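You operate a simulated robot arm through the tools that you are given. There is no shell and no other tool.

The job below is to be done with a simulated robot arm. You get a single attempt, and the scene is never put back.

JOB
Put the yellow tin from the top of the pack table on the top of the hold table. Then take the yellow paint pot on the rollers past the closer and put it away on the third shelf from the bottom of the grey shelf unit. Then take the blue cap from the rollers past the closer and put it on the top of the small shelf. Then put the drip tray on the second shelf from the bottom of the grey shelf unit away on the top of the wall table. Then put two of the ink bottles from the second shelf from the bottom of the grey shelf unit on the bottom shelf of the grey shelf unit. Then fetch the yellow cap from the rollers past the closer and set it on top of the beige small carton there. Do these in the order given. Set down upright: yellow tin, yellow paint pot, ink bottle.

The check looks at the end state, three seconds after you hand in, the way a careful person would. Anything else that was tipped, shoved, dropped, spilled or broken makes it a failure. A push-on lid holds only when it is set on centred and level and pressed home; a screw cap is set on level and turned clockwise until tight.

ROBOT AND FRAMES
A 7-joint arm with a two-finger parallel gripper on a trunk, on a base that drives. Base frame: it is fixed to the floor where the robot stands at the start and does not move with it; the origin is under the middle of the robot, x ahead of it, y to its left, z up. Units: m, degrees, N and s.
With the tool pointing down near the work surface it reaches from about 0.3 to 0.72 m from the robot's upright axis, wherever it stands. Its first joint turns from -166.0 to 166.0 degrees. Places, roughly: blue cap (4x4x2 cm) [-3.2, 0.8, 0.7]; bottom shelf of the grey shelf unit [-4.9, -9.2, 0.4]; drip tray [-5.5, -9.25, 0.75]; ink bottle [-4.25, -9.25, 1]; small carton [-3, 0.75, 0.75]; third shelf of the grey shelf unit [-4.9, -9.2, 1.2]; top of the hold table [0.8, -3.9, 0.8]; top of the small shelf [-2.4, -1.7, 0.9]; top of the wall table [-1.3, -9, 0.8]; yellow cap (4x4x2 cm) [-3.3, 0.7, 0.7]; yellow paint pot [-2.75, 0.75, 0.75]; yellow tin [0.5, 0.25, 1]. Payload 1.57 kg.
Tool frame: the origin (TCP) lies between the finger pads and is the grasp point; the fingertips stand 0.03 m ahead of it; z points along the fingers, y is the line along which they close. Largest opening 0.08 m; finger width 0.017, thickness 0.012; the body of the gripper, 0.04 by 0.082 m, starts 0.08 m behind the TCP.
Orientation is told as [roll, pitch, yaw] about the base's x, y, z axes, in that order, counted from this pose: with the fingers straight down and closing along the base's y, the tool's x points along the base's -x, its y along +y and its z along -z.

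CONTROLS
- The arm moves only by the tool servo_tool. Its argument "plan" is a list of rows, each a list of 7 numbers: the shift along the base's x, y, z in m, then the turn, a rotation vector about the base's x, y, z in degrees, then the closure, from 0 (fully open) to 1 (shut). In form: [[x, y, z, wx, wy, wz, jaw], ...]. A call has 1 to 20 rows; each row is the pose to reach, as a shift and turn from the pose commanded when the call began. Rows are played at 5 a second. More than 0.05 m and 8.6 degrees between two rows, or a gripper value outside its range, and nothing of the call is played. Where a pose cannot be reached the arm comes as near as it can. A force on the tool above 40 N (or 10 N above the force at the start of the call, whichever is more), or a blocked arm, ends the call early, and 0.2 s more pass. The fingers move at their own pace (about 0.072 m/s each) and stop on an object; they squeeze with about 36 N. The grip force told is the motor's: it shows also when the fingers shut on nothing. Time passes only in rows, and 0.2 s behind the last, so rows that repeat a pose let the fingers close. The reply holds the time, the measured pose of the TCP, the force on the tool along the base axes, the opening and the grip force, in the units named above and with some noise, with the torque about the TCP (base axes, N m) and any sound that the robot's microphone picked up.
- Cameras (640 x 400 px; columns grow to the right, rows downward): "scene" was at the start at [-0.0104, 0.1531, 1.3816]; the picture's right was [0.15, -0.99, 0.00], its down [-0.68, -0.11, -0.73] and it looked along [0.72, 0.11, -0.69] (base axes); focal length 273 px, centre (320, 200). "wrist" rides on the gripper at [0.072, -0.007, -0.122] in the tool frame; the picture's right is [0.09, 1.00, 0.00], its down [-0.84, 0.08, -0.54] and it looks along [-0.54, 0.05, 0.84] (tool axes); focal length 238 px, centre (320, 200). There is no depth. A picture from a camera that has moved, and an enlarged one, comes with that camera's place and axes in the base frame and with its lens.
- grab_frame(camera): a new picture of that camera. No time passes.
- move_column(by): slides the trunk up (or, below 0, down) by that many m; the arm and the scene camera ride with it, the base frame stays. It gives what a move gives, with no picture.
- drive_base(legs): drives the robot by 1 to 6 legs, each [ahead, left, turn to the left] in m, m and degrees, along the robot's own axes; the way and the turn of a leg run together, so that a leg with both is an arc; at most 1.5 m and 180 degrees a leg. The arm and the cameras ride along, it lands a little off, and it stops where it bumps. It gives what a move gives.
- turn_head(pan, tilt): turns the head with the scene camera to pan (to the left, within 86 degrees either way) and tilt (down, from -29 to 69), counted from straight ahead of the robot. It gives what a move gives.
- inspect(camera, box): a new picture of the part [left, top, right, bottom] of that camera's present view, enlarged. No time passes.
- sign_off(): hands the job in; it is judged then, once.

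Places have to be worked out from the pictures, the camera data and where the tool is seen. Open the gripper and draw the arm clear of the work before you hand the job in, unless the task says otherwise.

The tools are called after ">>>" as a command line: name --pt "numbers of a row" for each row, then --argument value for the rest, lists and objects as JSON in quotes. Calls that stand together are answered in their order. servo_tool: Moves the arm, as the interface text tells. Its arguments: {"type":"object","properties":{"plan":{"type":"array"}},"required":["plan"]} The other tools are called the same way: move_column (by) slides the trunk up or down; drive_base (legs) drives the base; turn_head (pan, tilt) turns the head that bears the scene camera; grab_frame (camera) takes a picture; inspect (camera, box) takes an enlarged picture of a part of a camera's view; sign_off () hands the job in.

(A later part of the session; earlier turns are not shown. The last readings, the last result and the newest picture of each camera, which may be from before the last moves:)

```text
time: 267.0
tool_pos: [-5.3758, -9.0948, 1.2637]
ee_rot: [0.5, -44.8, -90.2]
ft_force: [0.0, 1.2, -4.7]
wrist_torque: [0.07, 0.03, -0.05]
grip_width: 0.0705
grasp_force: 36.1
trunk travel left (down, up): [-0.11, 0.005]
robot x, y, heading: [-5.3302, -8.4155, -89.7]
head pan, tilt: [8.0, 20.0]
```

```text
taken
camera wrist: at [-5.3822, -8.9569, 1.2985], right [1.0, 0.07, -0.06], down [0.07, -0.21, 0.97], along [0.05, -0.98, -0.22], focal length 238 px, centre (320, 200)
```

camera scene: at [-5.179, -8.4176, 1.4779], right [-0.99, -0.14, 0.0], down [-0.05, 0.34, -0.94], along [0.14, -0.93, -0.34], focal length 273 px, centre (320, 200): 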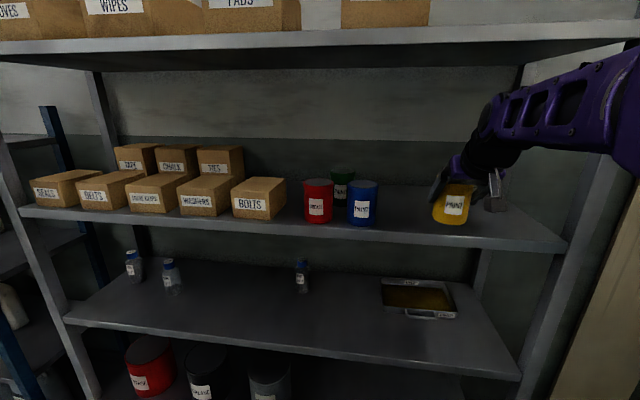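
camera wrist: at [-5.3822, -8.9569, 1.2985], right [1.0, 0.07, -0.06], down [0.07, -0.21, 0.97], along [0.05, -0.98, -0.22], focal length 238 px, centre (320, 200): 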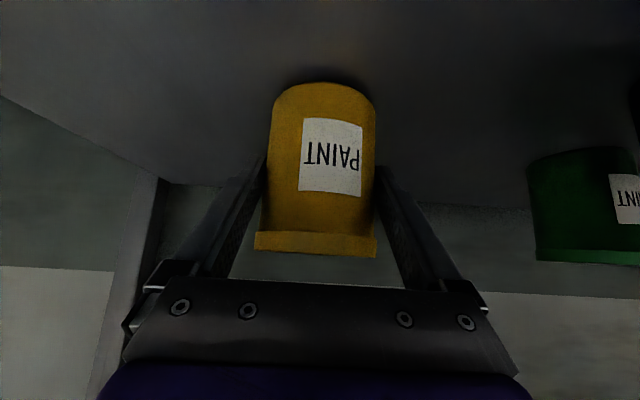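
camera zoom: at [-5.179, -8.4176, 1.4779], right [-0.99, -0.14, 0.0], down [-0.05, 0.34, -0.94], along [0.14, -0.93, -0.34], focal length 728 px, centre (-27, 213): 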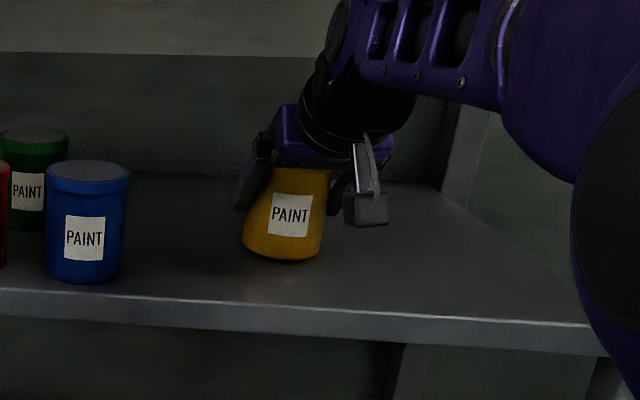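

The pot is upright and hovering about 1 cm above the shelf. I lower slowly until contact.

>>> servo_tool --pt "0 0 -0.004 0 0 0 1" --pt "0 0 -0.007 0 0 0 1" --pt "0 0 -0.009 0 0 0 1" --pt "0 0 -0.009 0 0 0 1"

>>> inspect --camera "scene" --box '[380, 150, 500, 250]'

```text
time: 268.0
tool_pos: [-5.3765, -9.0944, 1.2584]
ee_rot: [0.5, -45.3, -90.3]
ft_force: [-0.9, -0.8, 11.2]
wrist_torque: [0.32, 0.12, 0.04]
grip_width: 0.0703
grasp_force: 36.6
trunk travel left (down, up): [-0.11, 0.005]
robot x, y, heading: [-5.3311, -8.4157, -89.6]
head pan, tilt: [8.0, 20.0]
```

```text
4.00 times, centred on (440, 200) of scene
camera zoom: at [-5.179, -8.4163, 1.4781], right [-0.99, -0.14, 0.0], down [-0.05, 0.34, -0.94], along [0.14, -0.93, -0.34], focal length 1092 px, centre (-160, 200)
```

zoom: 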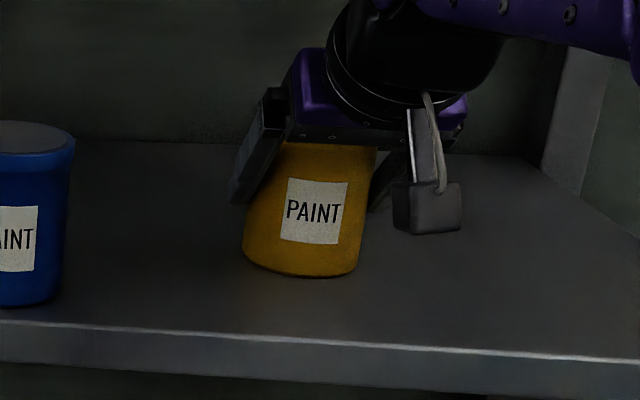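

Contact reached (about 15 N). I ease up 3 mm and open the fingers.

>>> servo_tool --pt "0 0 0.003 0 0 0 1" --pt "0 0 0.003 0 0 0 0.7" --pt "0 0 0.003 0 0 0 0.3" --pt "0 0 0.003 0 0 0 0" --pt "0 0 0.003 0 0 0 0"

>>> inspect --camera "scene" --box '[380, 150, 500, 250]'

>>> grab_frame --camera "wrist"

```text
time: 269.2
tool_pos: [-5.3761, -9.0941, 1.2587]
ee_rot: [0.6, -44.8, -90.3]
ft_force: [0.3, 0.5, 0.5]
wrist_torque: [-0.01, -0.01, -0.01]
grip_width: 0.0797
grasp_force: 0.1
trunk travel left (down, up): [-0.11, 0.005]
robot x, y, heading: [-5.33, -8.4161, -89.7]
head pan, tilt: [8.0, 20.0]
```

```text
4.00 times, centred on (440, 200) of scene
camera zoom: at [-5.179, -8.4172, 1.4779], right [-0.99, -0.14, 0.0], down [-0.05, 0.34, -0.94], along [0.14, -0.93, -0.34], focal length 1092 px, centre (-160, 200)
```

zoom: 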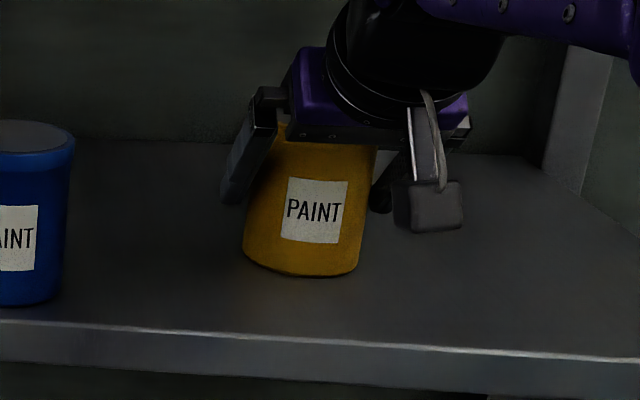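

```text
taken
camera wrist: at [-5.3823, -8.9568, 1.2926], right [1.0, 0.07, -0.06], down [0.07, -0.21, 0.97], along [0.05, -0.97, -0.22], focal length 238 px, centre (320, 200)
```

wrist: 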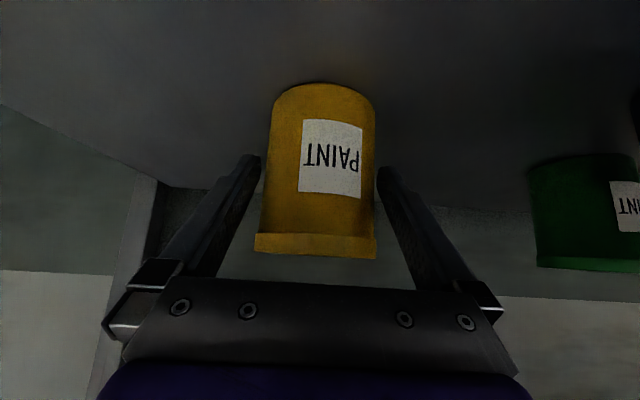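

Released cleanly. I retreat along the tool axis, back and up, then away from the shelf.

>>> servo_tool --pt "0 0.015 0.015 0 0 0 0" --pt "0 0.03 0.03 0 0 0 0" --pt "0 0.05 0.045 0 0 0 0" --pt "0 0.075 0.06 0 0 0 0" --pt "0 0.1 0.07 0 0 0 0" --pt "0 0.1 0.07 0 0 0 0"

>>> grab_frame --camera "scene"

>>> grab_frame --camera "wrist"

```text
time: 270.6
tool_pos: [-5.3765, -8.9951, 1.3287]
ee_rot: [0.5, -44.8, -90.3]
ft_force: [0.8, 0.6, 0.2]
wrist_torque: [0.03, -0.02, 0.03]
grip_width: 0.0797
grasp_force: 0.2
trunk travel left (down, up): [-0.11, 0.005]
robot x, y, heading: [-5.3299, -8.4186, -89.5]
head pan, tilt: [8.0, 20.0]
```

```text
taken
camera scene: at [-5.179, -8.4171, 1.4779], right [-0.99, -0.14, 0.0], down [-0.05, 0.34, -0.94], along [0.14, -0.93, -0.34], focal length 273 px, centre (320, 200)
```

scene: 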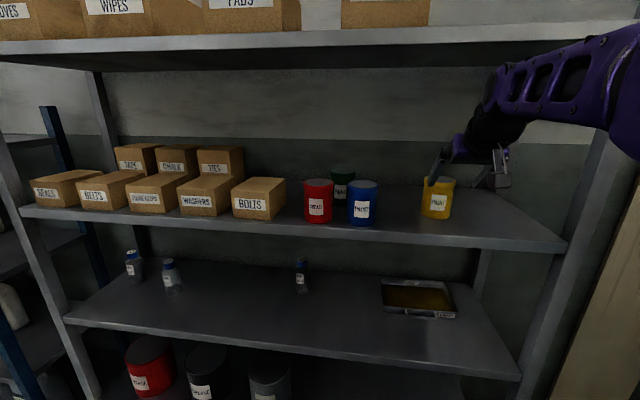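

```text
taken
camera wrist: at [-5.3825, -8.8568, 1.363], right [1.0, 0.07, -0.06], down [0.07, -0.21, 0.97], along [0.05, -0.98, -0.22], focal length 238 px, centre (320, 200)
```

wrist: 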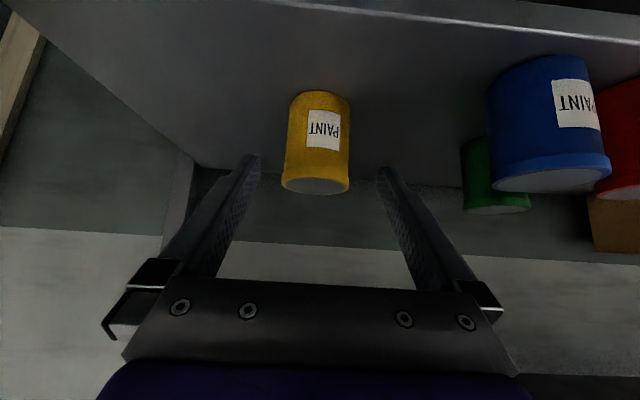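

The yellow pot stands upright on the third shelf. Next is the blue cap: I retrace the route back toward the rollers.

>>> drive_base --legs '[[-0.2, 0, 0], [0, 1.2, -0.4], [-0.44, 0.15, 0], [0, 1.15, 0]]'

>>> grab_frame --camera "scene"

```text
time: 297.0
tool_pos: [-2.8474, -8.3584, 1.3295]
ee_rot: [0.5, -44.9, -89.7]
ft_force: [-0.7, 0.2, 0.5]
wrist_torque: [-0.05, -0.02, 0.04]
grip_width: 0.0801
grasp_force: 0.1
trunk travel left (down, up): [-0.11, 0.005]
robot x, y, heading: [-2.8099, -7.7805, -88.7]
head pan, tilt: [8.0, 20.0]
```

```text
taken
camera scene: at [-2.6572, -7.7797, 1.4779], right [-0.99, -0.16, 0.0], down [-0.05, 0.34, -0.94], along [0.15, -0.93, -0.34], focal length 273 px, centre (320, 200)
```

scene: 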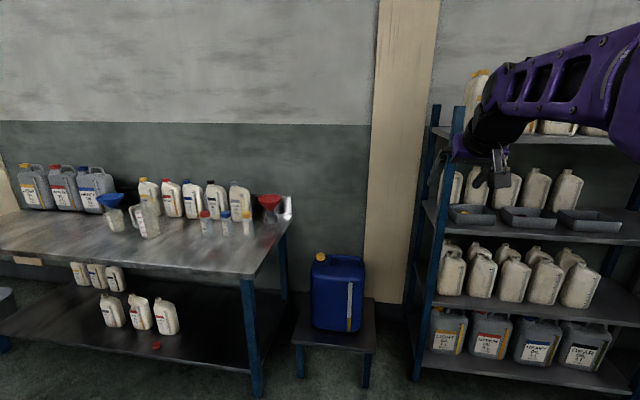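

The wall table is visible with a free front half (noted for later). I continue back to the main aisle and turn around.

>>> drive_base --legs '[[-1.45, 0, -1.3], [-0.65, 0, 0], [0, 1.0, 0], [0, 0.9, 0], [0, 0, 175]]'

>>> turn_head --pan 15 --tilt 15

>>> grab_frame --camera "scene"

```text
time: 332.8
tool_pos: [-0.7937, -5.1305, 1.3281]
ee_rot: [0.5, -45.0, 81.8]
ft_force: [-0.1, -0.4, 0.0]
wrist_torque: [0.0, 0.0, 0.0]
grip_width: 0.0798
grasp_force: 0.1
trunk travel left (down, up): [-0.11, 0.005]
robot x, y, heading: [-0.9193, -5.6989, 82.4]
head pan, tilt: [8.0, 20.0]
```

```text
time: 333.5
tool_pos: [-0.7926, -5.1312, 1.3262]
ee_rot: [0.4, -44.8, 81.8]
ft_force: [-0.2, 0.0, 0.5]
wrist_torque: [0.0, -0.01, -0.01]
grip_width: 0.0801
grasp_force: 0.1
trunk travel left (down, up): [-0.11, 0.005]
robot x, y, heading: [-0.918, -5.6967, 82.2]
head pan, tilt: [15.0, 15.0]
```

```text
taken
camera scene: at [-1.083, -5.6757, 1.4856], right [0.99, 0.12, 0.0], down [0.03, -0.26, -0.96], along [-0.11, 0.96, -0.26], focal length 273 px, centre (320, 200)
```

scene: 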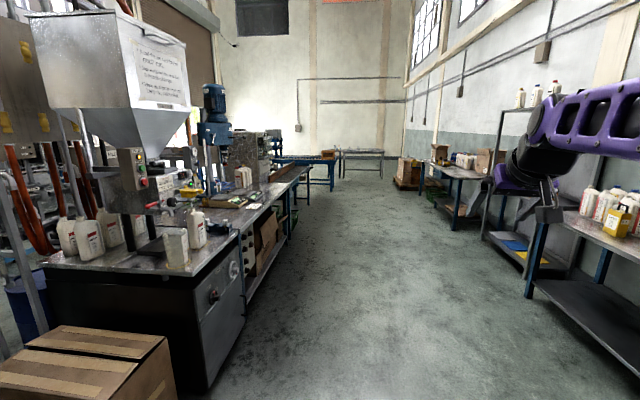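

Aisle is clear. I drive up to about y=-1.6 and look left for the small shelf.

>>> drive_base --legs '[[0, 0, 7.8], [1.4, 0, 0], [1.4, 0, 0], [1.3, 0, 0]]'

>>> turn_head --pan 60 --tilt 22

>>> grab_frame --camera "scene"

```text
time: 353.9
tool_pos: [-0.7735, -1.005, 1.3284]
ee_rot: [0.4, -44.8, 86.3]
ft_force: [-0.1, 1.4, 0.6]
wrist_torque: [0.02, -0.01, -0.02]
grip_width: 0.0797
grasp_force: 0.1
trunk travel left (down, up): [-0.11, 0.005]
robot x, y, heading: [-0.8534, -1.5799, 87.2]
head pan, tilt: [15.0, 15.0]
```

```text
time: 355.0
tool_pos: [-0.7729, -1.0037, 1.3249]
ee_rot: [0.6, -44.6, 86.3]
ft_force: [-0.2, -1.1, 0.1]
wrist_torque: [-0.02, 0.01, 0.0]
grip_width: 0.0802
grasp_force: 0.1
trunk travel left (down, up): [-0.11, 0.005]
robot x, y, heading: [-0.8546, -1.5812, 87.0]
head pan, tilt: [60.0, 22.0]
```

```text
taken
camera scene: at [-1.0208, -1.5713, 1.4826], right [0.98, 0.21, 0.0], down [0.06, -0.29, -0.96], along [-0.2, 0.93, -0.29], focal length 273 px, centre (320, 200)
```

scene: 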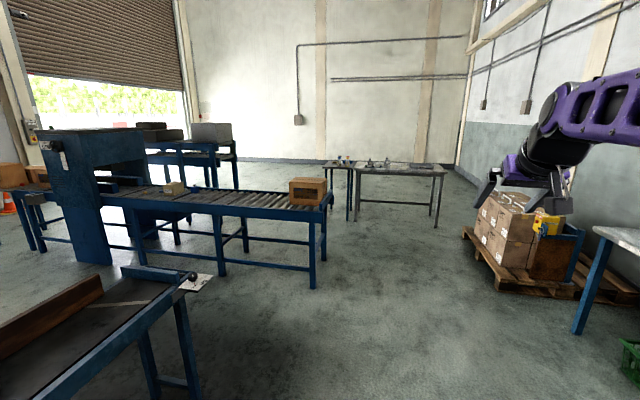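

The head cannot pan that far left with this arm posture, so I turn the base left instead to see the small shelf.

>>> turn_head --pan 5 --tilt 22

>>> drive_base --legs '[[0, 0, 80]]'

>>> grab_frame --camera "scene"

```text
time: 356.2
tool_pos: [-0.7745, -1.0054, 1.3287]
ee_rot: [0.5, -44.9, 86.5]
ft_force: [0.0, 1.1, 0.6]
wrist_torque: [-0.02, 0.0, 0.04]
grip_width: 0.08
grasp_force: 0.1
trunk travel left (down, up): [-0.11, 0.005]
robot x, y, heading: [-0.8571, -1.5789, 87.3]
head pan, tilt: [5.0, 22.0]
```

```text
time: 360.2
tool_pos: [-1.4087, -1.4076, 1.328]
ee_rot: [0.5, -44.8, 167.0]
ft_force: [-0.2, 0.4, -0.6]
wrist_torque: [0.0, 0.0, 0.04]
grip_width: 0.08
grasp_force: 0.1
trunk travel left (down, up): [-0.11, 0.005]
robot x, y, heading: [-0.8536, -1.5798, 167.6]
head pan, tilt: [5.0, 22.0]
```

```text
taken
camera scene: at [-0.8904, -1.7242, 1.4747], right [0.13, 0.99, 0.0], down [0.37, -0.05, -0.93], along [-0.92, 0.12, -0.37], focal length 273 px, centre (320, 200)
```

scene: 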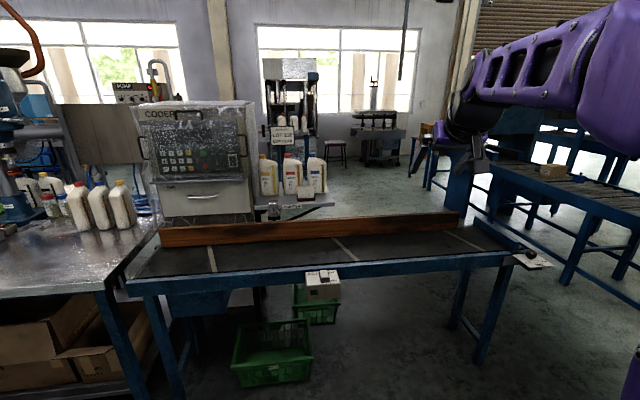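

>>> inspect --camera "scene" --box '[230, 110, 370, 240]'

>>> inspect --camera "scene" --box '[100, 90, 500, 330]'

```text
3.08 times, centred on (300, 175) of scene
camera zoom: at [-0.8904, -1.7242, 1.4747], right [0.13, 0.99, 0.0], down [0.37, -0.05, -0.93], along [-0.92, 0.12, -0.37], focal length 840 px, centre (382, 277)
```

zoom: 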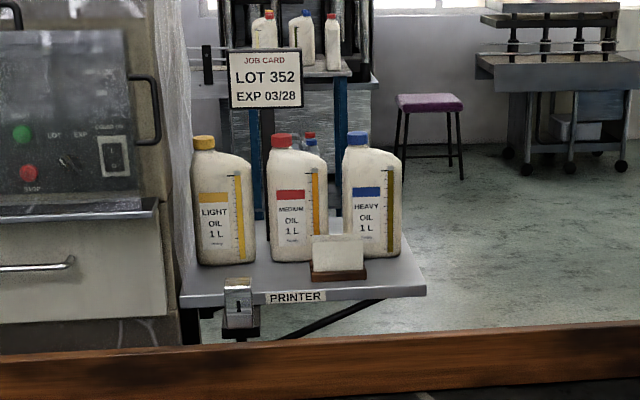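

```text
1.60 times, centred on (300, 210) of scene
camera zoom: at [-0.8904, -1.7242, 1.4747], right [0.13, 0.99, 0.0], down [0.37, -0.05, -0.93], along [-0.92, 0.12, -0.37], focal length 437 px, centre (352, 184)
```

zoom: 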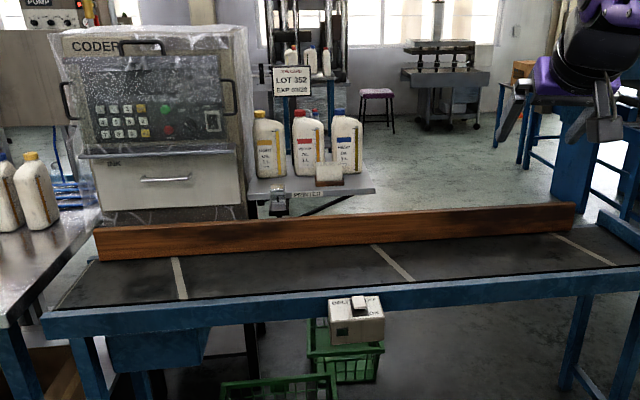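

The "small shelf" is the bracket shelf by the coder (top z≈0.9, x -2.53…-2.23, y -1.89…-1.47), with a free front-right corner near (-2.3,-1.52); it can be reached from behind the belt. First I fetch the blue cap: turn to face +y and go back to the roller lane.

>>> drive_base --legs '[[0, 0, -77.6], [1.47, 0, 0], [0, 1.1, 0], [0, 1.1, 0]]'

>>> move_column --by -0.06

>>> turn_head --pan 0 --tilt 40

>>> grab_frame --camera "scene"

```text
time: 391.7
tool_pos: [-3.0013, 0.4551, 1.3295]
ee_rot: [0.5, -44.9, 90.3]
ft_force: [-0.4, -0.6, -0.2]
wrist_torque: [0.0, -0.01, -0.02]
grip_width: 0.0798
grasp_force: 0.0
trunk travel left (down, up): [-0.11, 0.005]
robot x, y, heading: [-3.0438, -0.1258, 90.8]
head pan, tilt: [5.0, 22.0]
```

```text
time: 392.7
tool_pos: [-3.0016, 0.4553, 1.2684]
ee_rot: [0.5, -44.8, 90.2]
ft_force: [0.4, 0.6, -0.6]
wrist_torque: [0.0, 0.02, 0.02]
grip_width: 0.0802
grasp_force: 0.1
trunk travel left (down, up): [-0.05, 0.065]
robot x, y, heading: [-3.0407, -0.1285, 90.7]
head pan, tilt: [5.0, 22.0]
```

```text
time: 393.5
tool_pos: [-3.0015, 0.455, 1.2674]
ee_rot: [0.5, -44.8, 90.3]
ft_force: [-0.2, 0.2, 0.5]
wrist_torque: [0.02, -0.04, 0.0]
grip_width: 0.0802
grasp_force: 0.1
trunk travel left (down, up): [-0.05, 0.065]
robot x, y, heading: [-3.0435, -0.1236, 91.0]
head pan, tilt: [0.0, 40.0]
```

```text
taken
camera scene: at [-3.1849, -0.1317, 1.3866], right [1.0, 0.02, 0.0], down [0.01, -0.64, -0.77], along [-0.01, 0.77, -0.64], focal length 273 px, centre (320, 200)
```

scene: 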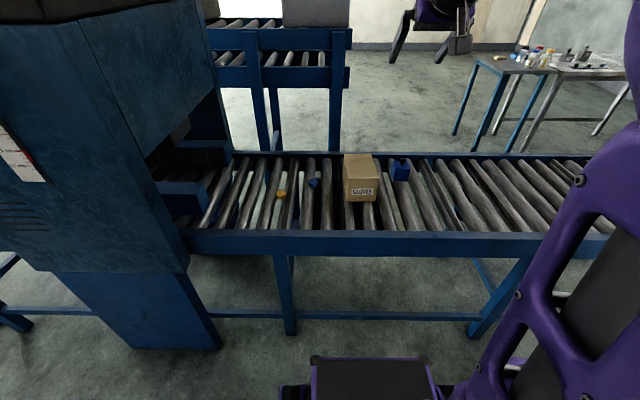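

I straighten the tool to vertical while lowering a little, and drive to be opposite the caps.

>>> servo_tool --pt "0 0 -0.03 -8 0 0 0" --pt "0 0 -0.06 -16 0 0 0" --pt "0 0 -0.09 -24 0 0 0" --pt "0 0 -0.12 -32 0 0 0" --pt "0 0 -0.14 -40 0 0 0" --pt "0 0 -0.15 -45 0 0 0" --pt "0 0 -0.15 -45 0 0 0"

>>> drive_base --legs '[[0.2, 0.12, -0.8]]'

>>> grab_frame --camera "scene"

>>> grab_frame --camera "wrist"

```text
time: 395.1
tool_pos: [-3.0003, 0.4559, 1.1181]
ee_rot: [0.6, 0.2, 90.2]
ft_force: [-0.6, 1.0, 0.2]
wrist_torque: [0.0, -0.01, 0.01]
grip_width: 0.0799
grasp_force: 0.0
trunk travel left (down, up): [-0.05, 0.065]
robot x, y, heading: [-3.0433, -0.1239, 90.8]
head pan, tilt: [0.0, 40.0]
```

```text
time: 396.9
tool_pos: [-3.1105, 0.6504, 1.1178]
ee_rot: [0.7, 0.1, 89.4]
ft_force: [-0.5, -0.2, -0.6]
wrist_torque: [0.01, -0.01, 0.02]
grip_width: 0.08
grasp_force: 0.1
trunk travel left (down, up): [-0.05, 0.065]
robot x, y, heading: [-3.1621, 0.0712, 90.2]
head pan, tilt: [0.0, 40.0]
```

```text
taken
camera scene: at [-3.3035, 0.0673, 1.3865], right [1.0, 0.0, 0.0], down [0.0, -0.64, -0.77], along [0.0, 0.77, -0.64], focal length 273 px, centre (320, 200)
```

scene: 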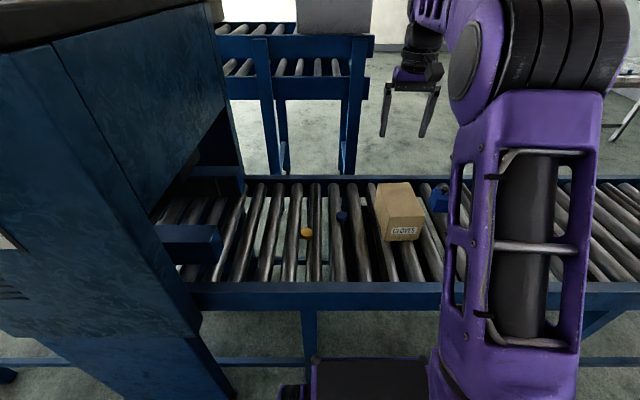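

```text
taken
camera wrist: at [-3.102, 0.5803, 1.2394], right [-1.0, -0.08, 0.01], down [-0.06, 0.84, 0.54], along [-0.05, 0.54, -0.84], focal length 238 px, centre (320, 200)
```

wrist: 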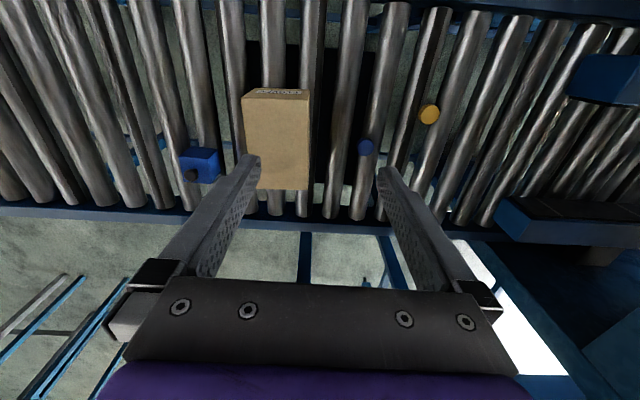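

>>> inspect --camera "wrist" --box '[320, 70, 480, 200]'

>>> inspect --camera "scene" --box '[280, 170, 440, 270]'

```text
3.08 times, centred on (400, 135) of wrist
camera zoom: at [-3.102, 0.5803, 1.2394], right [-1.0, -0.08, 0.01], down [-0.06, 0.84, 0.54], along [-0.05, 0.54, -0.84], focal length 733 px, centre (74, 400)
```

zoom: 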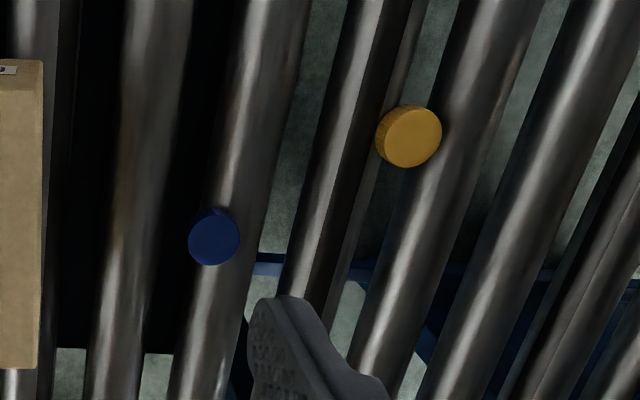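

```text
4.00 times, centred on (360, 220) of scene
camera zoom: at [-3.3035, 0.0673, 1.3865], right [1.0, 0.0, 0.0], down [0.0, -0.64, -0.77], along [0.0, 0.77, -0.64], focal length 1092 px, centre (160, 120)
```

zoom: 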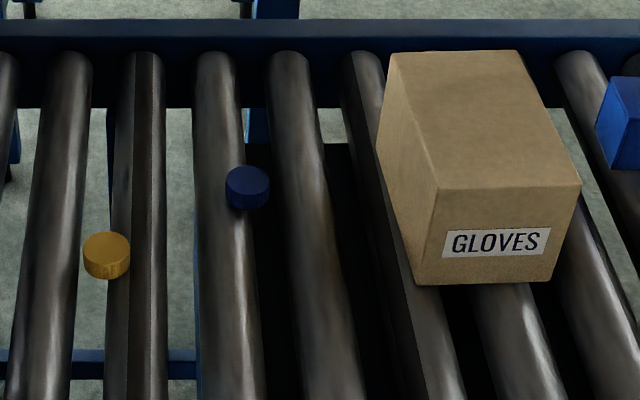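

The blue cap's top is near (-3.227, 0.763, 0.735), clear of its neighbours. I move above it to take a closer look.

>>> servo_tool --pt "-0.03 0.03 -0.03 0 0 0 0" --pt "-0.06 0.06 -0.06 0 0 0 0" --pt "-0.09 0.09 -0.09 0 0 0 0" --pt "-0.1165 0.1126 -0.12 0 0 0 0" --pt "-0.1165 0.1126 -0.16 0 0 0 0" --pt "-0.1165 0.1126 -0.2 0 0 0 0" --pt "-0.1165 0.1126 -0.24 0 0 0 0" --pt "-0.1165 0.1126 -0.258 0 0 0 0" --pt "-0.1165 0.1126 -0.258 0 0 0 0"

>>> grab_frame --camera "wrist"

>>> inspect --camera "scene" --box '[280, 150, 440, 250]'

```text
refused: row 1 steps farther than a row can; nothing moved
```

```text
taken
camera wrist: at [-3.102, 0.5803, 1.2394], right [-1.0, -0.08, 0.01], down [-0.06, 0.84, 0.54], along [-0.05, 0.54, -0.84], focal length 238 px, centre (320, 200)
```

wrist: 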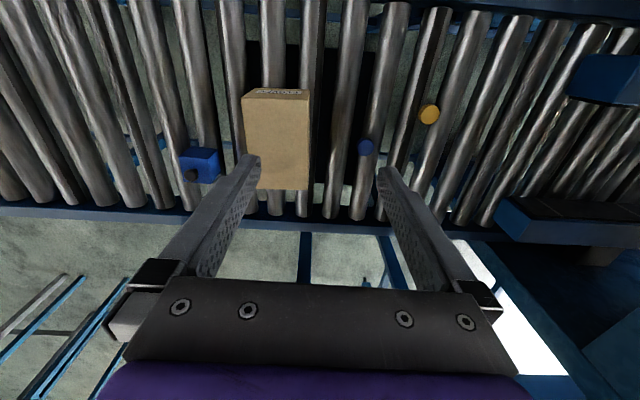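

```text
4.00 times, centred on (360, 200) of scene
camera zoom: at [-3.3035, 0.0673, 1.3865], right [1.0, 0.0, 0.0], down [0.0, -0.64, -0.77], along [0.0, 0.77, -0.64], focal length 1092 px, centre (160, 200)
```

zoom: 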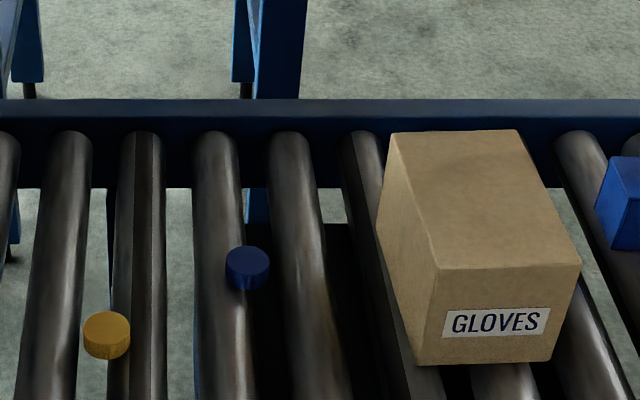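

The step was slightly too long in 3-D; I resend with smaller steps.

>>> servo_tool --pt "-0.025 0.025 -0.03 0 0 0 0" --pt "-0.05 0.05 -0.06 0 0 0 0" --pt "-0.075 0.075 -0.09 0 0 0 0" --pt "-0.1 0.1 -0.12 0 0 0 0" --pt "-0.1165 0.1126 -0.15 0 0 0 0" --pt "-0.1165 0.1126 -0.19 0 0 0 0" --pt "-0.1165 0.1126 -0.23 0 0 0 0" --pt "-0.1165 0.1126 -0.258 0 0 0 0" --pt "-0.1165 0.1126 -0.258 0 0 0 0"

>>> grab_frame --camera "wrist"

>>> inspect --camera "scene" --box '[280, 150, 440, 250]'

```text
time: 398.9
tool_pos: [-3.2282, 0.7656, 0.8615]
ee_rot: [0.7, 0.1, 89.3]
ft_force: [-0.1, 1.1, -0.6]
wrist_torque: [0.06, -0.01, 0.05]
grip_width: 0.0799
grasp_force: 0.0
trunk travel left (down, up): [-0.05, 0.065]
robot x, y, heading: [-3.1649, 0.072, 90.1]
head pan, tilt: [0.0, 40.0]
```

```text
taken
camera wrist: at [-3.2183, 0.6944, 0.9827], right [-1.0, -0.08, 0.01], down [-0.06, 0.84, 0.54], along [-0.05, 0.54, -0.84], focal length 238 px, centre (320, 200)
```

wrist: 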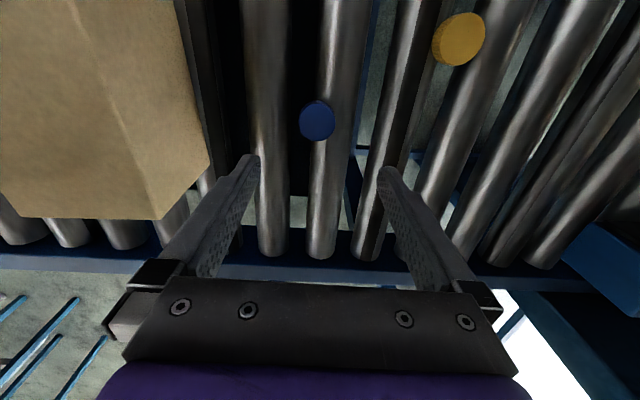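

```text
4.00 times, centred on (360, 200) of scene
camera zoom: at [-3.3035, 0.0674, 1.3865], right [1.0, 0.0, 0.0], down [0.0, -0.64, -0.77], along [0.0, 0.77, -0.64], focal length 1092 px, centre (160, 200)
```

zoom: 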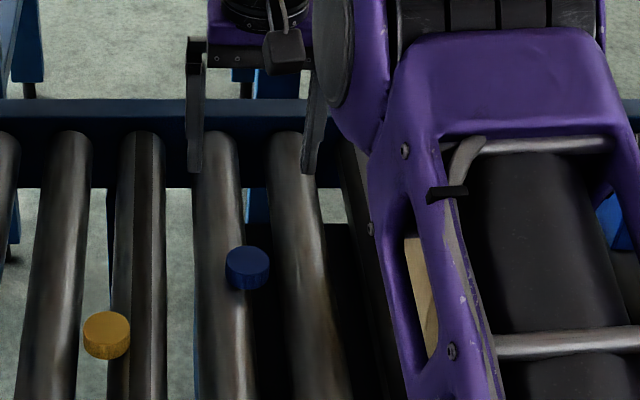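

The cap lies about 10 mm nearer (−y) and 2 mm to +x of the tool line. I correct and descend to just above it.

>>> servo_tool --pt "0.0025 -0.01 0 0 0 0 0" --pt "0.0025 -0.01 -0.03 0 0 0 0" --pt "0.0025 -0.01 -0.06 0 0 0 0" --pt "0.0025 -0.01 -0.08 0 0 0 0" --pt "0.0025 -0.01 -0.085 0 0 0 0" --pt "0.0025 -0.01 -0.085 0 0 0 0"

>>> grab_frame --camera "wrist"

>>> inspect --camera "scene" --box '[300, 180, 380, 240]'

```text
time: 400.3
tool_pos: [-3.225, 0.7532, 0.7757]
ee_rot: [0.7, 0.2, 89.2]
ft_force: [0.8, -0.3, 0.2]
wrist_torque: [-0.06, 0.01, -0.05]
grip_width: 0.0802
grasp_force: 0.1
trunk travel left (down, up): [-0.05, 0.065]
robot x, y, heading: [-3.1632, 0.0743, 90.1]
head pan, tilt: [0.0, 40.0]
```

```text
taken
camera wrist: at [-3.2163, 0.6832, 0.8964], right [-1.0, -0.08, 0.01], down [-0.06, 0.84, 0.54], along [-0.05, 0.54, -0.84], focal length 238 px, centre (320, 200)
```

wrist: 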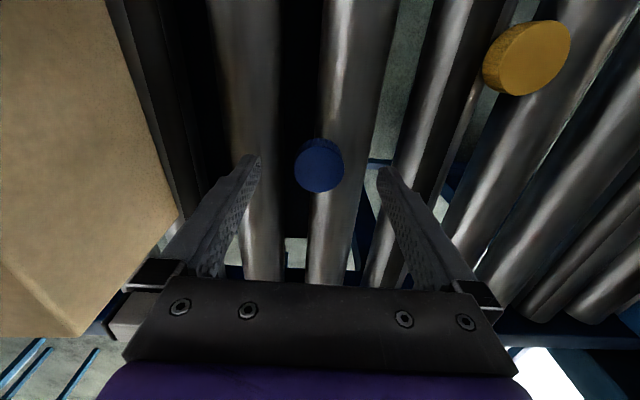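

```text
6.67 times, centred on (340, 210) of scene
camera zoom: at [-3.3035, 0.0674, 1.3865], right [1.0, 0.0, 0.0], down [0.0, -0.64, -0.77], along [0.0, 0.77, -0.64], focal length 1819 px, centre (187, 133)
```

zoom: 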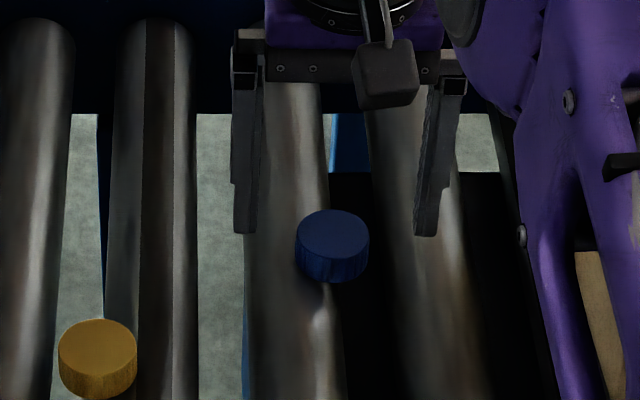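

The cap is centred. I lower to TCP z≈0.758 (tips just above the rollers) and close.

>>> servo_tool --pt "0.0 0.002 -0.01 0 0 0 0" --pt "0.0 0.002 -0.0175 0 0 0 0" --pt "0.0 0.002 -0.0175 0 0 0 0.3" --pt "0.0 0.002 -0.0175 0 0 0 0.6" --pt "0.0 0.002 -0.0175 0 0 0 1" --pt "0.0 0.002 -0.0175 0 0 0 1" --pt "0.0 0.002 -0.0175 0 0 0 1"

>>> grab_frame --camera "wrist"

>>> inspect --camera "scene" --box '[300, 180, 380, 240]'

```text
time: 401.9
tool_pos: [-3.2251, 0.7558, 0.7586]
ee_rot: [0.7, 0.1, 89.2]
ft_force: [0.4, -0.3, 0.5]
wrist_torque: [-0.02, 0.0, 0.0]
grip_width: 0.0323
grasp_force: 36.0
trunk travel left (down, up): [-0.05, 0.065]
robot x, y, heading: [-3.1603, 0.0703, 90.1]
head pan, tilt: [0.0, 40.0]
```

```text
taken
camera wrist: at [-3.2168, 0.6854, 0.8791], right [-1.0, -0.08, 0.01], down [-0.06, 0.84, 0.54], along [-0.05, 0.54, -0.84], focal length 238 px, centre (320, 200)
```

wrist: 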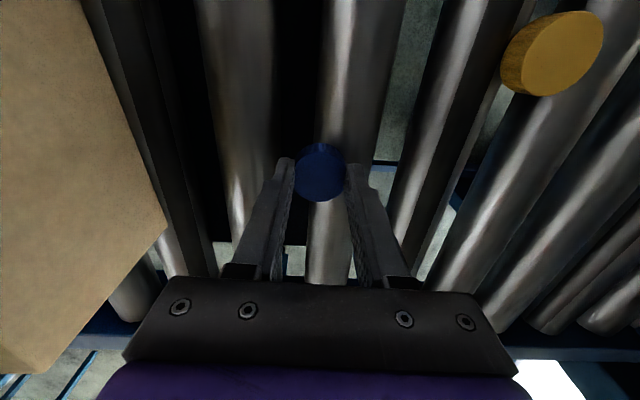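

```text
6.67 times, centred on (340, 210) of scene
camera zoom: at [-3.3035, 0.0674, 1.3865], right [1.0, 0.0, 0.0], down [0.0, -0.64, -0.77], along [0.0, 0.77, -0.64], focal length 1819 px, centre (187, 133)
```

zoom: 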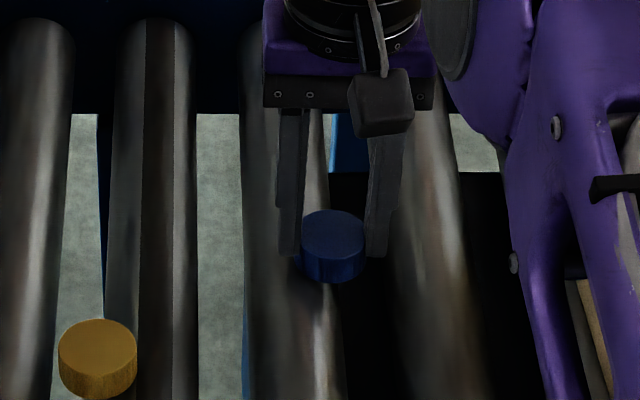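

The cap is gripped near its centre (32 mm). I lift it and check that it stays level.

>>> servo_tool --pt "0 0 0.01 0 0 0 1" --pt "0 0 0.04 0 0 0 1" --pt "0 0 0.08 0 0 0 1" --pt "0 -0.02 0.12 0 0 0 1" --pt "0.02 -0.05 0.15 0 0 0 1" --pt "0.04 -0.08 0.18 0 0 0 1" --pt "0.06 -0.11 0.2 0 0 0 1" --pt "0.06 -0.14 0.22 0 0 0 1" --pt "0.06 -0.16 0.24 0 0 0 1"

>>> grab_frame --camera "wrist"

>>> grab_frame --camera "scene"

```text
time: 403.9
tool_pos: [-3.1641, 0.596, 0.9994]
ee_rot: [0.8, 0.3, 89.3]
ft_force: [-0.5, -0.5, -0.4]
wrist_torque: [-0.05, 0.02, 0.01]
grip_width: 0.0323
grasp_force: 36.4
trunk travel left (down, up): [-0.05, 0.065]
robot x, y, heading: [-3.1605, 0.0743, 89.8]
head pan, tilt: [0.0, 40.0]
```

```text
taken
camera wrist: at [-3.1559, 0.5251, 1.1205], right [-1.0, -0.08, 0.01], down [-0.06, 0.84, 0.54], along [-0.05, 0.54, -0.84], focal length 238 px, centre (320, 200)
```

wrist: 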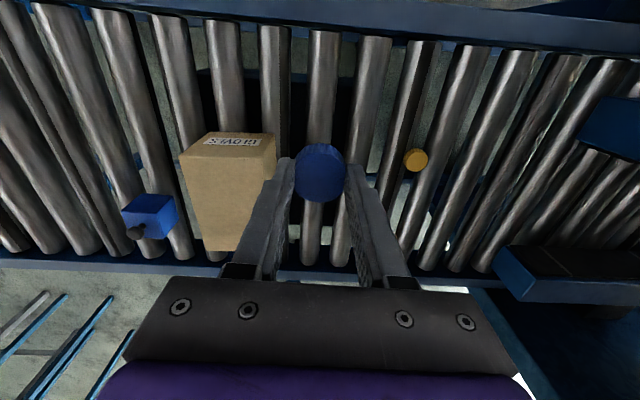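

```text
taken
camera scene: at [-3.3035, 0.0675, 1.3865], right [1.0, 0.0, 0.0], down [0.0, -0.64, -0.77], along [0.0, 0.77, -0.64], focal length 273 px, centre (320, 200)
```

scene: 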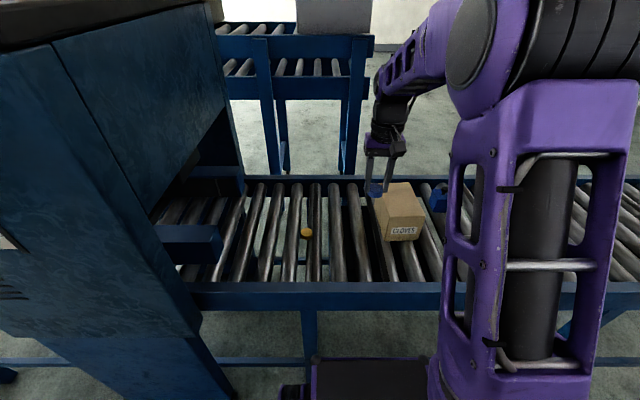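

Cap is held level. I back off into the lane, turn around clockwise (away from the closer) and look toward the small shelf.

>>> drive_base --legs '[[-0.2, -0.25, 0], [0, 0, -175]]'

>>> turn_head --pan 0 --tilt 25

>>> grab_frame --camera "scene"

```text
time: 414.2
tool_pos: [-2.834, -0.6484, 0.9989]
ee_rot: [0.7, 0.2, -83.4]
ft_force: [0.9, -0.8, 0.0]
wrist_torque: [0.05, -0.02, -0.01]
grip_width: 0.0326
grasp_force: 36.2
trunk travel left (down, up): [-0.05, 0.065]
robot x, y, heading: [-2.9039, -0.1274, -82.4]
head pan, tilt: [0.0, 40.0]
```

```text
time: 415.0
tool_pos: [-2.8343, -0.648, 0.9996]
ee_rot: [0.7, 0.2, -83.4]
ft_force: [-0.4, 0.7, -0.5]
wrist_torque: [0.03, 0.02, -0.01]
grip_width: 0.0326
grasp_force: 36.2
trunk travel left (down, up): [-0.05, 0.065]
robot x, y, heading: [-2.9039, -0.1295, -82.3]
head pan, tilt: [0.0, 25.0]
```

```text
taken
camera scene: at [-2.7681, -0.1135, 1.4098], right [-0.99, -0.13, 0.0], down [-0.05, 0.42, -0.91], along [0.12, -0.9, -0.42], focal length 273 px, centre (320, 200)
```

scene: 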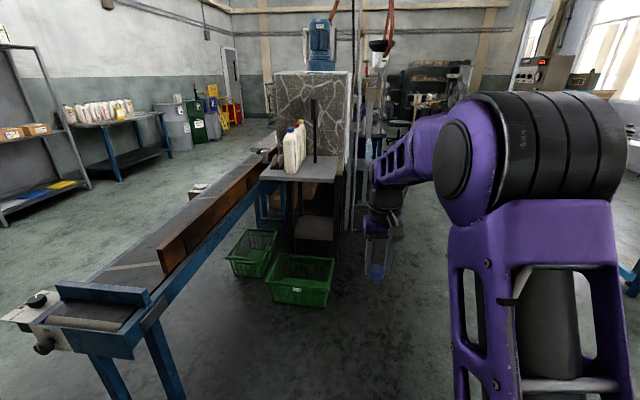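

>>> inspect --camera "scene" --box '[240, 90, 380, 230]'

```text
2.86 times, centred on (310, 160) of scene
camera zoom: at [-2.7681, -0.1135, 1.4098], right [-0.99, -0.13, 0.0], down [-0.05, 0.42, -0.91], along [0.12, -0.9, -0.42], focal length 780 px, centre (349, 314)
```

zoom: 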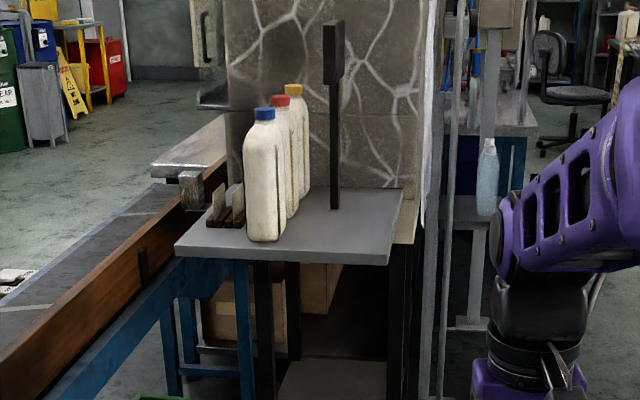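

The shelf top is z≈0.89, spanning x -2.66…-2.25; its right near part around (-2.56,-1.54) is free. I approach it from behind the belt, heading -90°.

>>> drive_base --legs '[[0, 0.3, -7.7], [0.75, 0, 0]]'

>>> turn_head --pan 0 --tilt 40

>>> grab_frame --camera "scene"

>>> grab_frame --camera "wrist"

```text
time: 422.1
tool_pos: [-2.5989, -1.372, 1.0008]
ee_rot: [0.8, 0.1, -90.9]
ft_force: [0.4, 0.5, 0.1]
wrist_torque: [0.0, -0.02, 0.01]
grip_width: 0.0325
grasp_force: 36.1
trunk travel left (down, up): [-0.05, 0.065]
robot x, y, heading: [-2.602, -0.851, -90.1]
head pan, tilt: [0.0, 25.0]
```

```text
time: 422.9
tool_pos: [-2.6014, -1.3719, 0.9992]
ee_rot: [0.7, 0.0, -90.9]
ft_force: [0.6, -0.7, 0.1]
wrist_torque: [0.02, 0.0, 0.01]
grip_width: 0.0323
grasp_force: 36.4
trunk travel left (down, up): [-0.05, 0.065]
robot x, y, heading: [-2.5998, -0.8484, -90.1]
head pan, tilt: [0.0, 40.0]
```

```text
taken
camera scene: at [-2.4638, -0.8431, 1.3866], right [-1.0, 0.0, 0.0], down [0.0, 0.64, -0.77], along [0.0, -0.77, -0.64], focal length 273 px, centre (320, 200)
```

scene: 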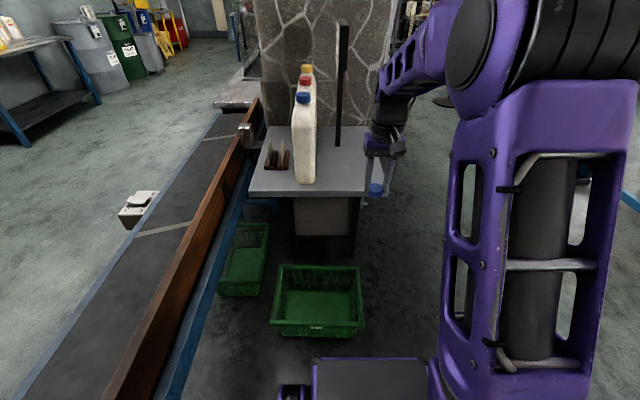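

```text
taken
camera wrist: at [-2.6057, -1.2994, 1.1205], right [1.0, 0.08, 0.01], down [0.06, -0.84, 0.54], along [0.05, -0.54, -0.84], focal length 238 px, centre (320, 200)
```

wrist: 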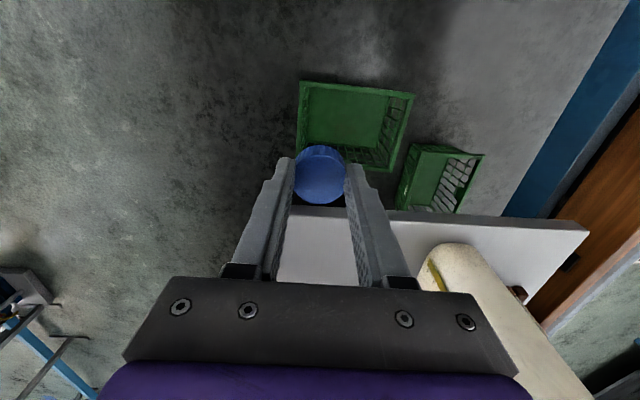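

>>> inspect --camera "scene" --box '[240, 90, 420, 230]'

>>> inspect --camera "wrist" --box '[220, 120, 460, 300]'

```text
2.86 times, centred on (330, 160) of scene
camera zoom: at [-2.4638, -0.8431, 1.3866], right [-1.0, 0.0, 0.0], down [0.0, 0.64, -0.77], along [0.0, -0.77, -0.64], focal length 780 px, centre (291, 314)
```

zoom: 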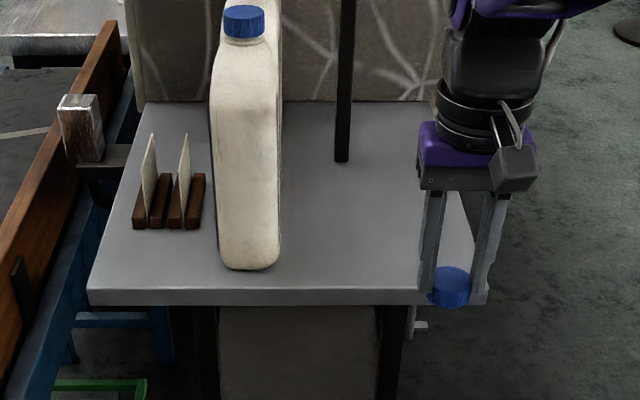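

```text
2.22 times, centred on (340, 210) of wrist
camera zoom: at [-2.6057, -1.2994, 1.1205], right [1.0, 0.08, 0.01], down [0.06, -0.84, 0.54], along [0.05, -0.54, -0.84], focal length 530 px, centre (276, 178)
```

zoom: 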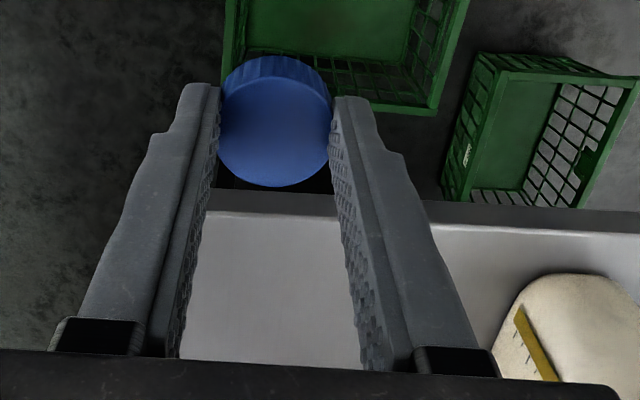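

Target spot (-2.56, -1.55) is free (bottle edge x≈-2.45, shelf edge x≈-2.66). I drive 0.12 m closer and bring the cap over the spot.

>>> drive_base --legs '[[0.12, 0, 0]]'

>>> servo_tool --pt "0.02 -0.03 0 0 0 0 1" --pt "0.04 -0.058 -0.01 0 0 0 1" --pt "0.04 -0.058 -0.035 0 0 0 1" --pt "0.04 -0.058 -0.05 0 0 0 1" --pt "0.04 -0.058 -0.055 0 0 0 1" --pt "0.04 -0.058 -0.055 0 0 0 1"

>>> inspect --camera "scene" --box '[260, 90, 440, 230]'

>>> grab_frame --camera "wrist"

```text
time: 424.1
tool_pos: [-2.5983, -1.4926, 1.0005]
ee_rot: [0.7, 0.1, -90.8]
ft_force: [-0.3, 0.6, 0.0]
wrist_torque: [-0.01, 0.02, -0.03]
grip_width: 0.0327
grasp_force: 36.1
trunk travel left (down, up): [-0.05, 0.065]
robot x, y, heading: [-2.602, -0.9677, -90.1]
head pan, tilt: [0.0, 40.0]
```

```text
time: 425.6
tool_pos: [-2.5588, -1.5526, 0.9446]
ee_rot: [0.7, 0.1, -90.9]
ft_force: [-0.9, 0.2, 0.9]
wrist_torque: [-0.01, 0.02, 0.0]
grip_width: 0.0324
grasp_force: 35.9
trunk travel left (down, up): [-0.05, 0.065]
robot x, y, heading: [-2.6041, -0.9675, -90.2]
head pan, tilt: [0.0, 40.0]
```

```text
2.86 times, centred on (350, 160) of scene
camera zoom: at [-2.464, -0.9639, 1.3865], right [-1.0, 0.0, 0.0], down [0.0, 0.64, -0.77], along [0.0, -0.77, -0.64], focal length 780 px, centre (234, 314)
```

zoom: 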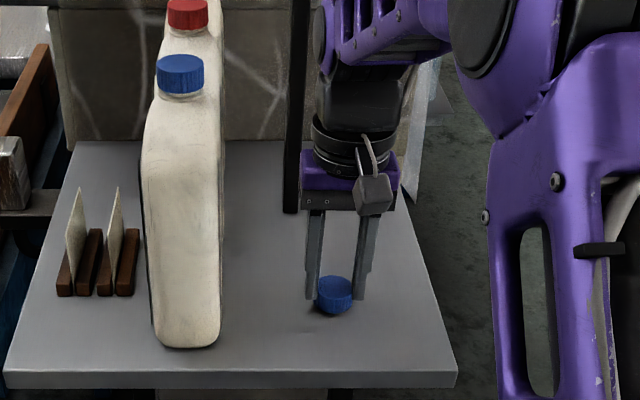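

```text
taken
camera wrist: at [-2.5649, -1.4787, 1.0655], right [1.0, 0.08, 0.01], down [0.06, -0.84, 0.54], along [0.05, -0.54, -0.84], focal length 238 px, centre (320, 200)
```

wrist: 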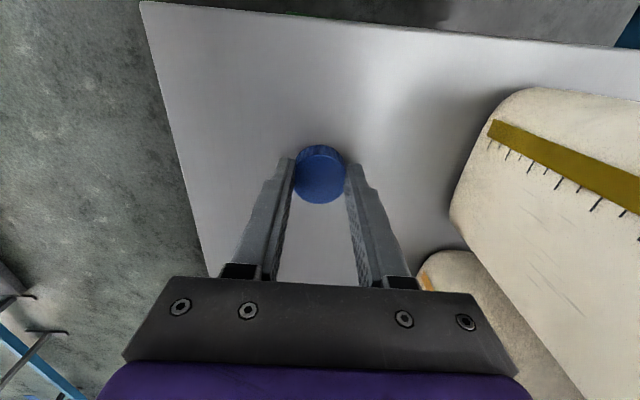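

The cap hovers over the free spot. I lower slowly until it touches.

>>> servo_tool --pt "0 0 -0.004 0 0 0 1" --pt "0 0 -0.007 0 0 0 1" --pt "0 0 -0.01 0 0 0 1" --pt "0 0 -0.01 0 0 0 1"

>>> inspect --camera "scene" --box '[320, 160, 400, 220]'

```text
time: 426.6
tool_pos: [-2.5578, -1.5513, 0.9383]
ee_rot: [0.6, -0.1, -90.8]
ft_force: [-0.4, -1.4, 18.5]
wrist_torque: [-0.05, 0.11, -0.01]
grip_width: 0.0326
grasp_force: 35.5
trunk travel left (down, up): [-0.05, 0.065]
robot x, y, heading: [-2.6001, -0.9691, -90.2]
head pan, tilt: [0.0, 40.0]
```

```text
6.67 times, centred on (360, 190) of scene
camera zoom: at [-2.4641, -0.9628, 1.3868], right [-1.0, 0.0, 0.0], down [0.0, 0.64, -0.77], along [0.0, -0.77, -0.64], focal length 1819 px, centre (53, 267)
```

zoom: 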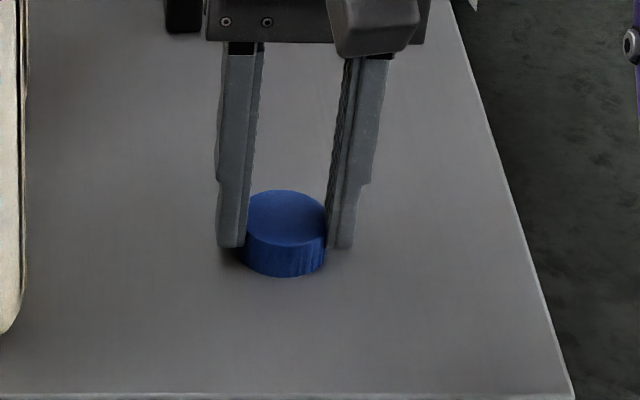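

Contact felt (18 N). I ease up 3 mm, open and then lift clear.

>>> servo_tool --pt "0 0 0.003 0 0 0 1" --pt "0 0 0.003 0 0 0 0.8" --pt "0 0 0.003 0 0 0 0.5" --pt "0 0 0.003 0 0 0 0.3" --pt "0 0 0.003 0 0 0 0.3"

>>> inspect --camera "scene" --box '[320, 160, 400, 220]'

```text
time: 427.8
tool_pos: [-2.5582, -1.5523, 0.9375]
ee_rot: [0.6, 0.1, -90.8]
ft_force: [0.3, -0.8, 0.9]
wrist_torque: [-0.01, -0.01, 0.0]
grip_width: 0.0561
grasp_force: 0.0
trunk travel left (down, up): [-0.05, 0.065]
robot x, y, heading: [-2.6032, -0.9679, -89.9]
head pan, tilt: [0.0, 40.0]
```

```text
6.67 times, centred on (360, 190) of scene
camera zoom: at [-2.464, -0.9639, 1.3865], right [-1.0, 0.0, 0.0], down [0.0, 0.64, -0.77], along [0.0, -0.77, -0.64], focal length 1819 px, centre (53, 267)
```

zoom: 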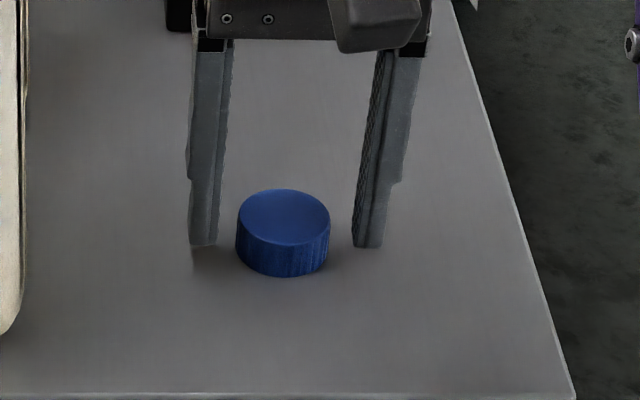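

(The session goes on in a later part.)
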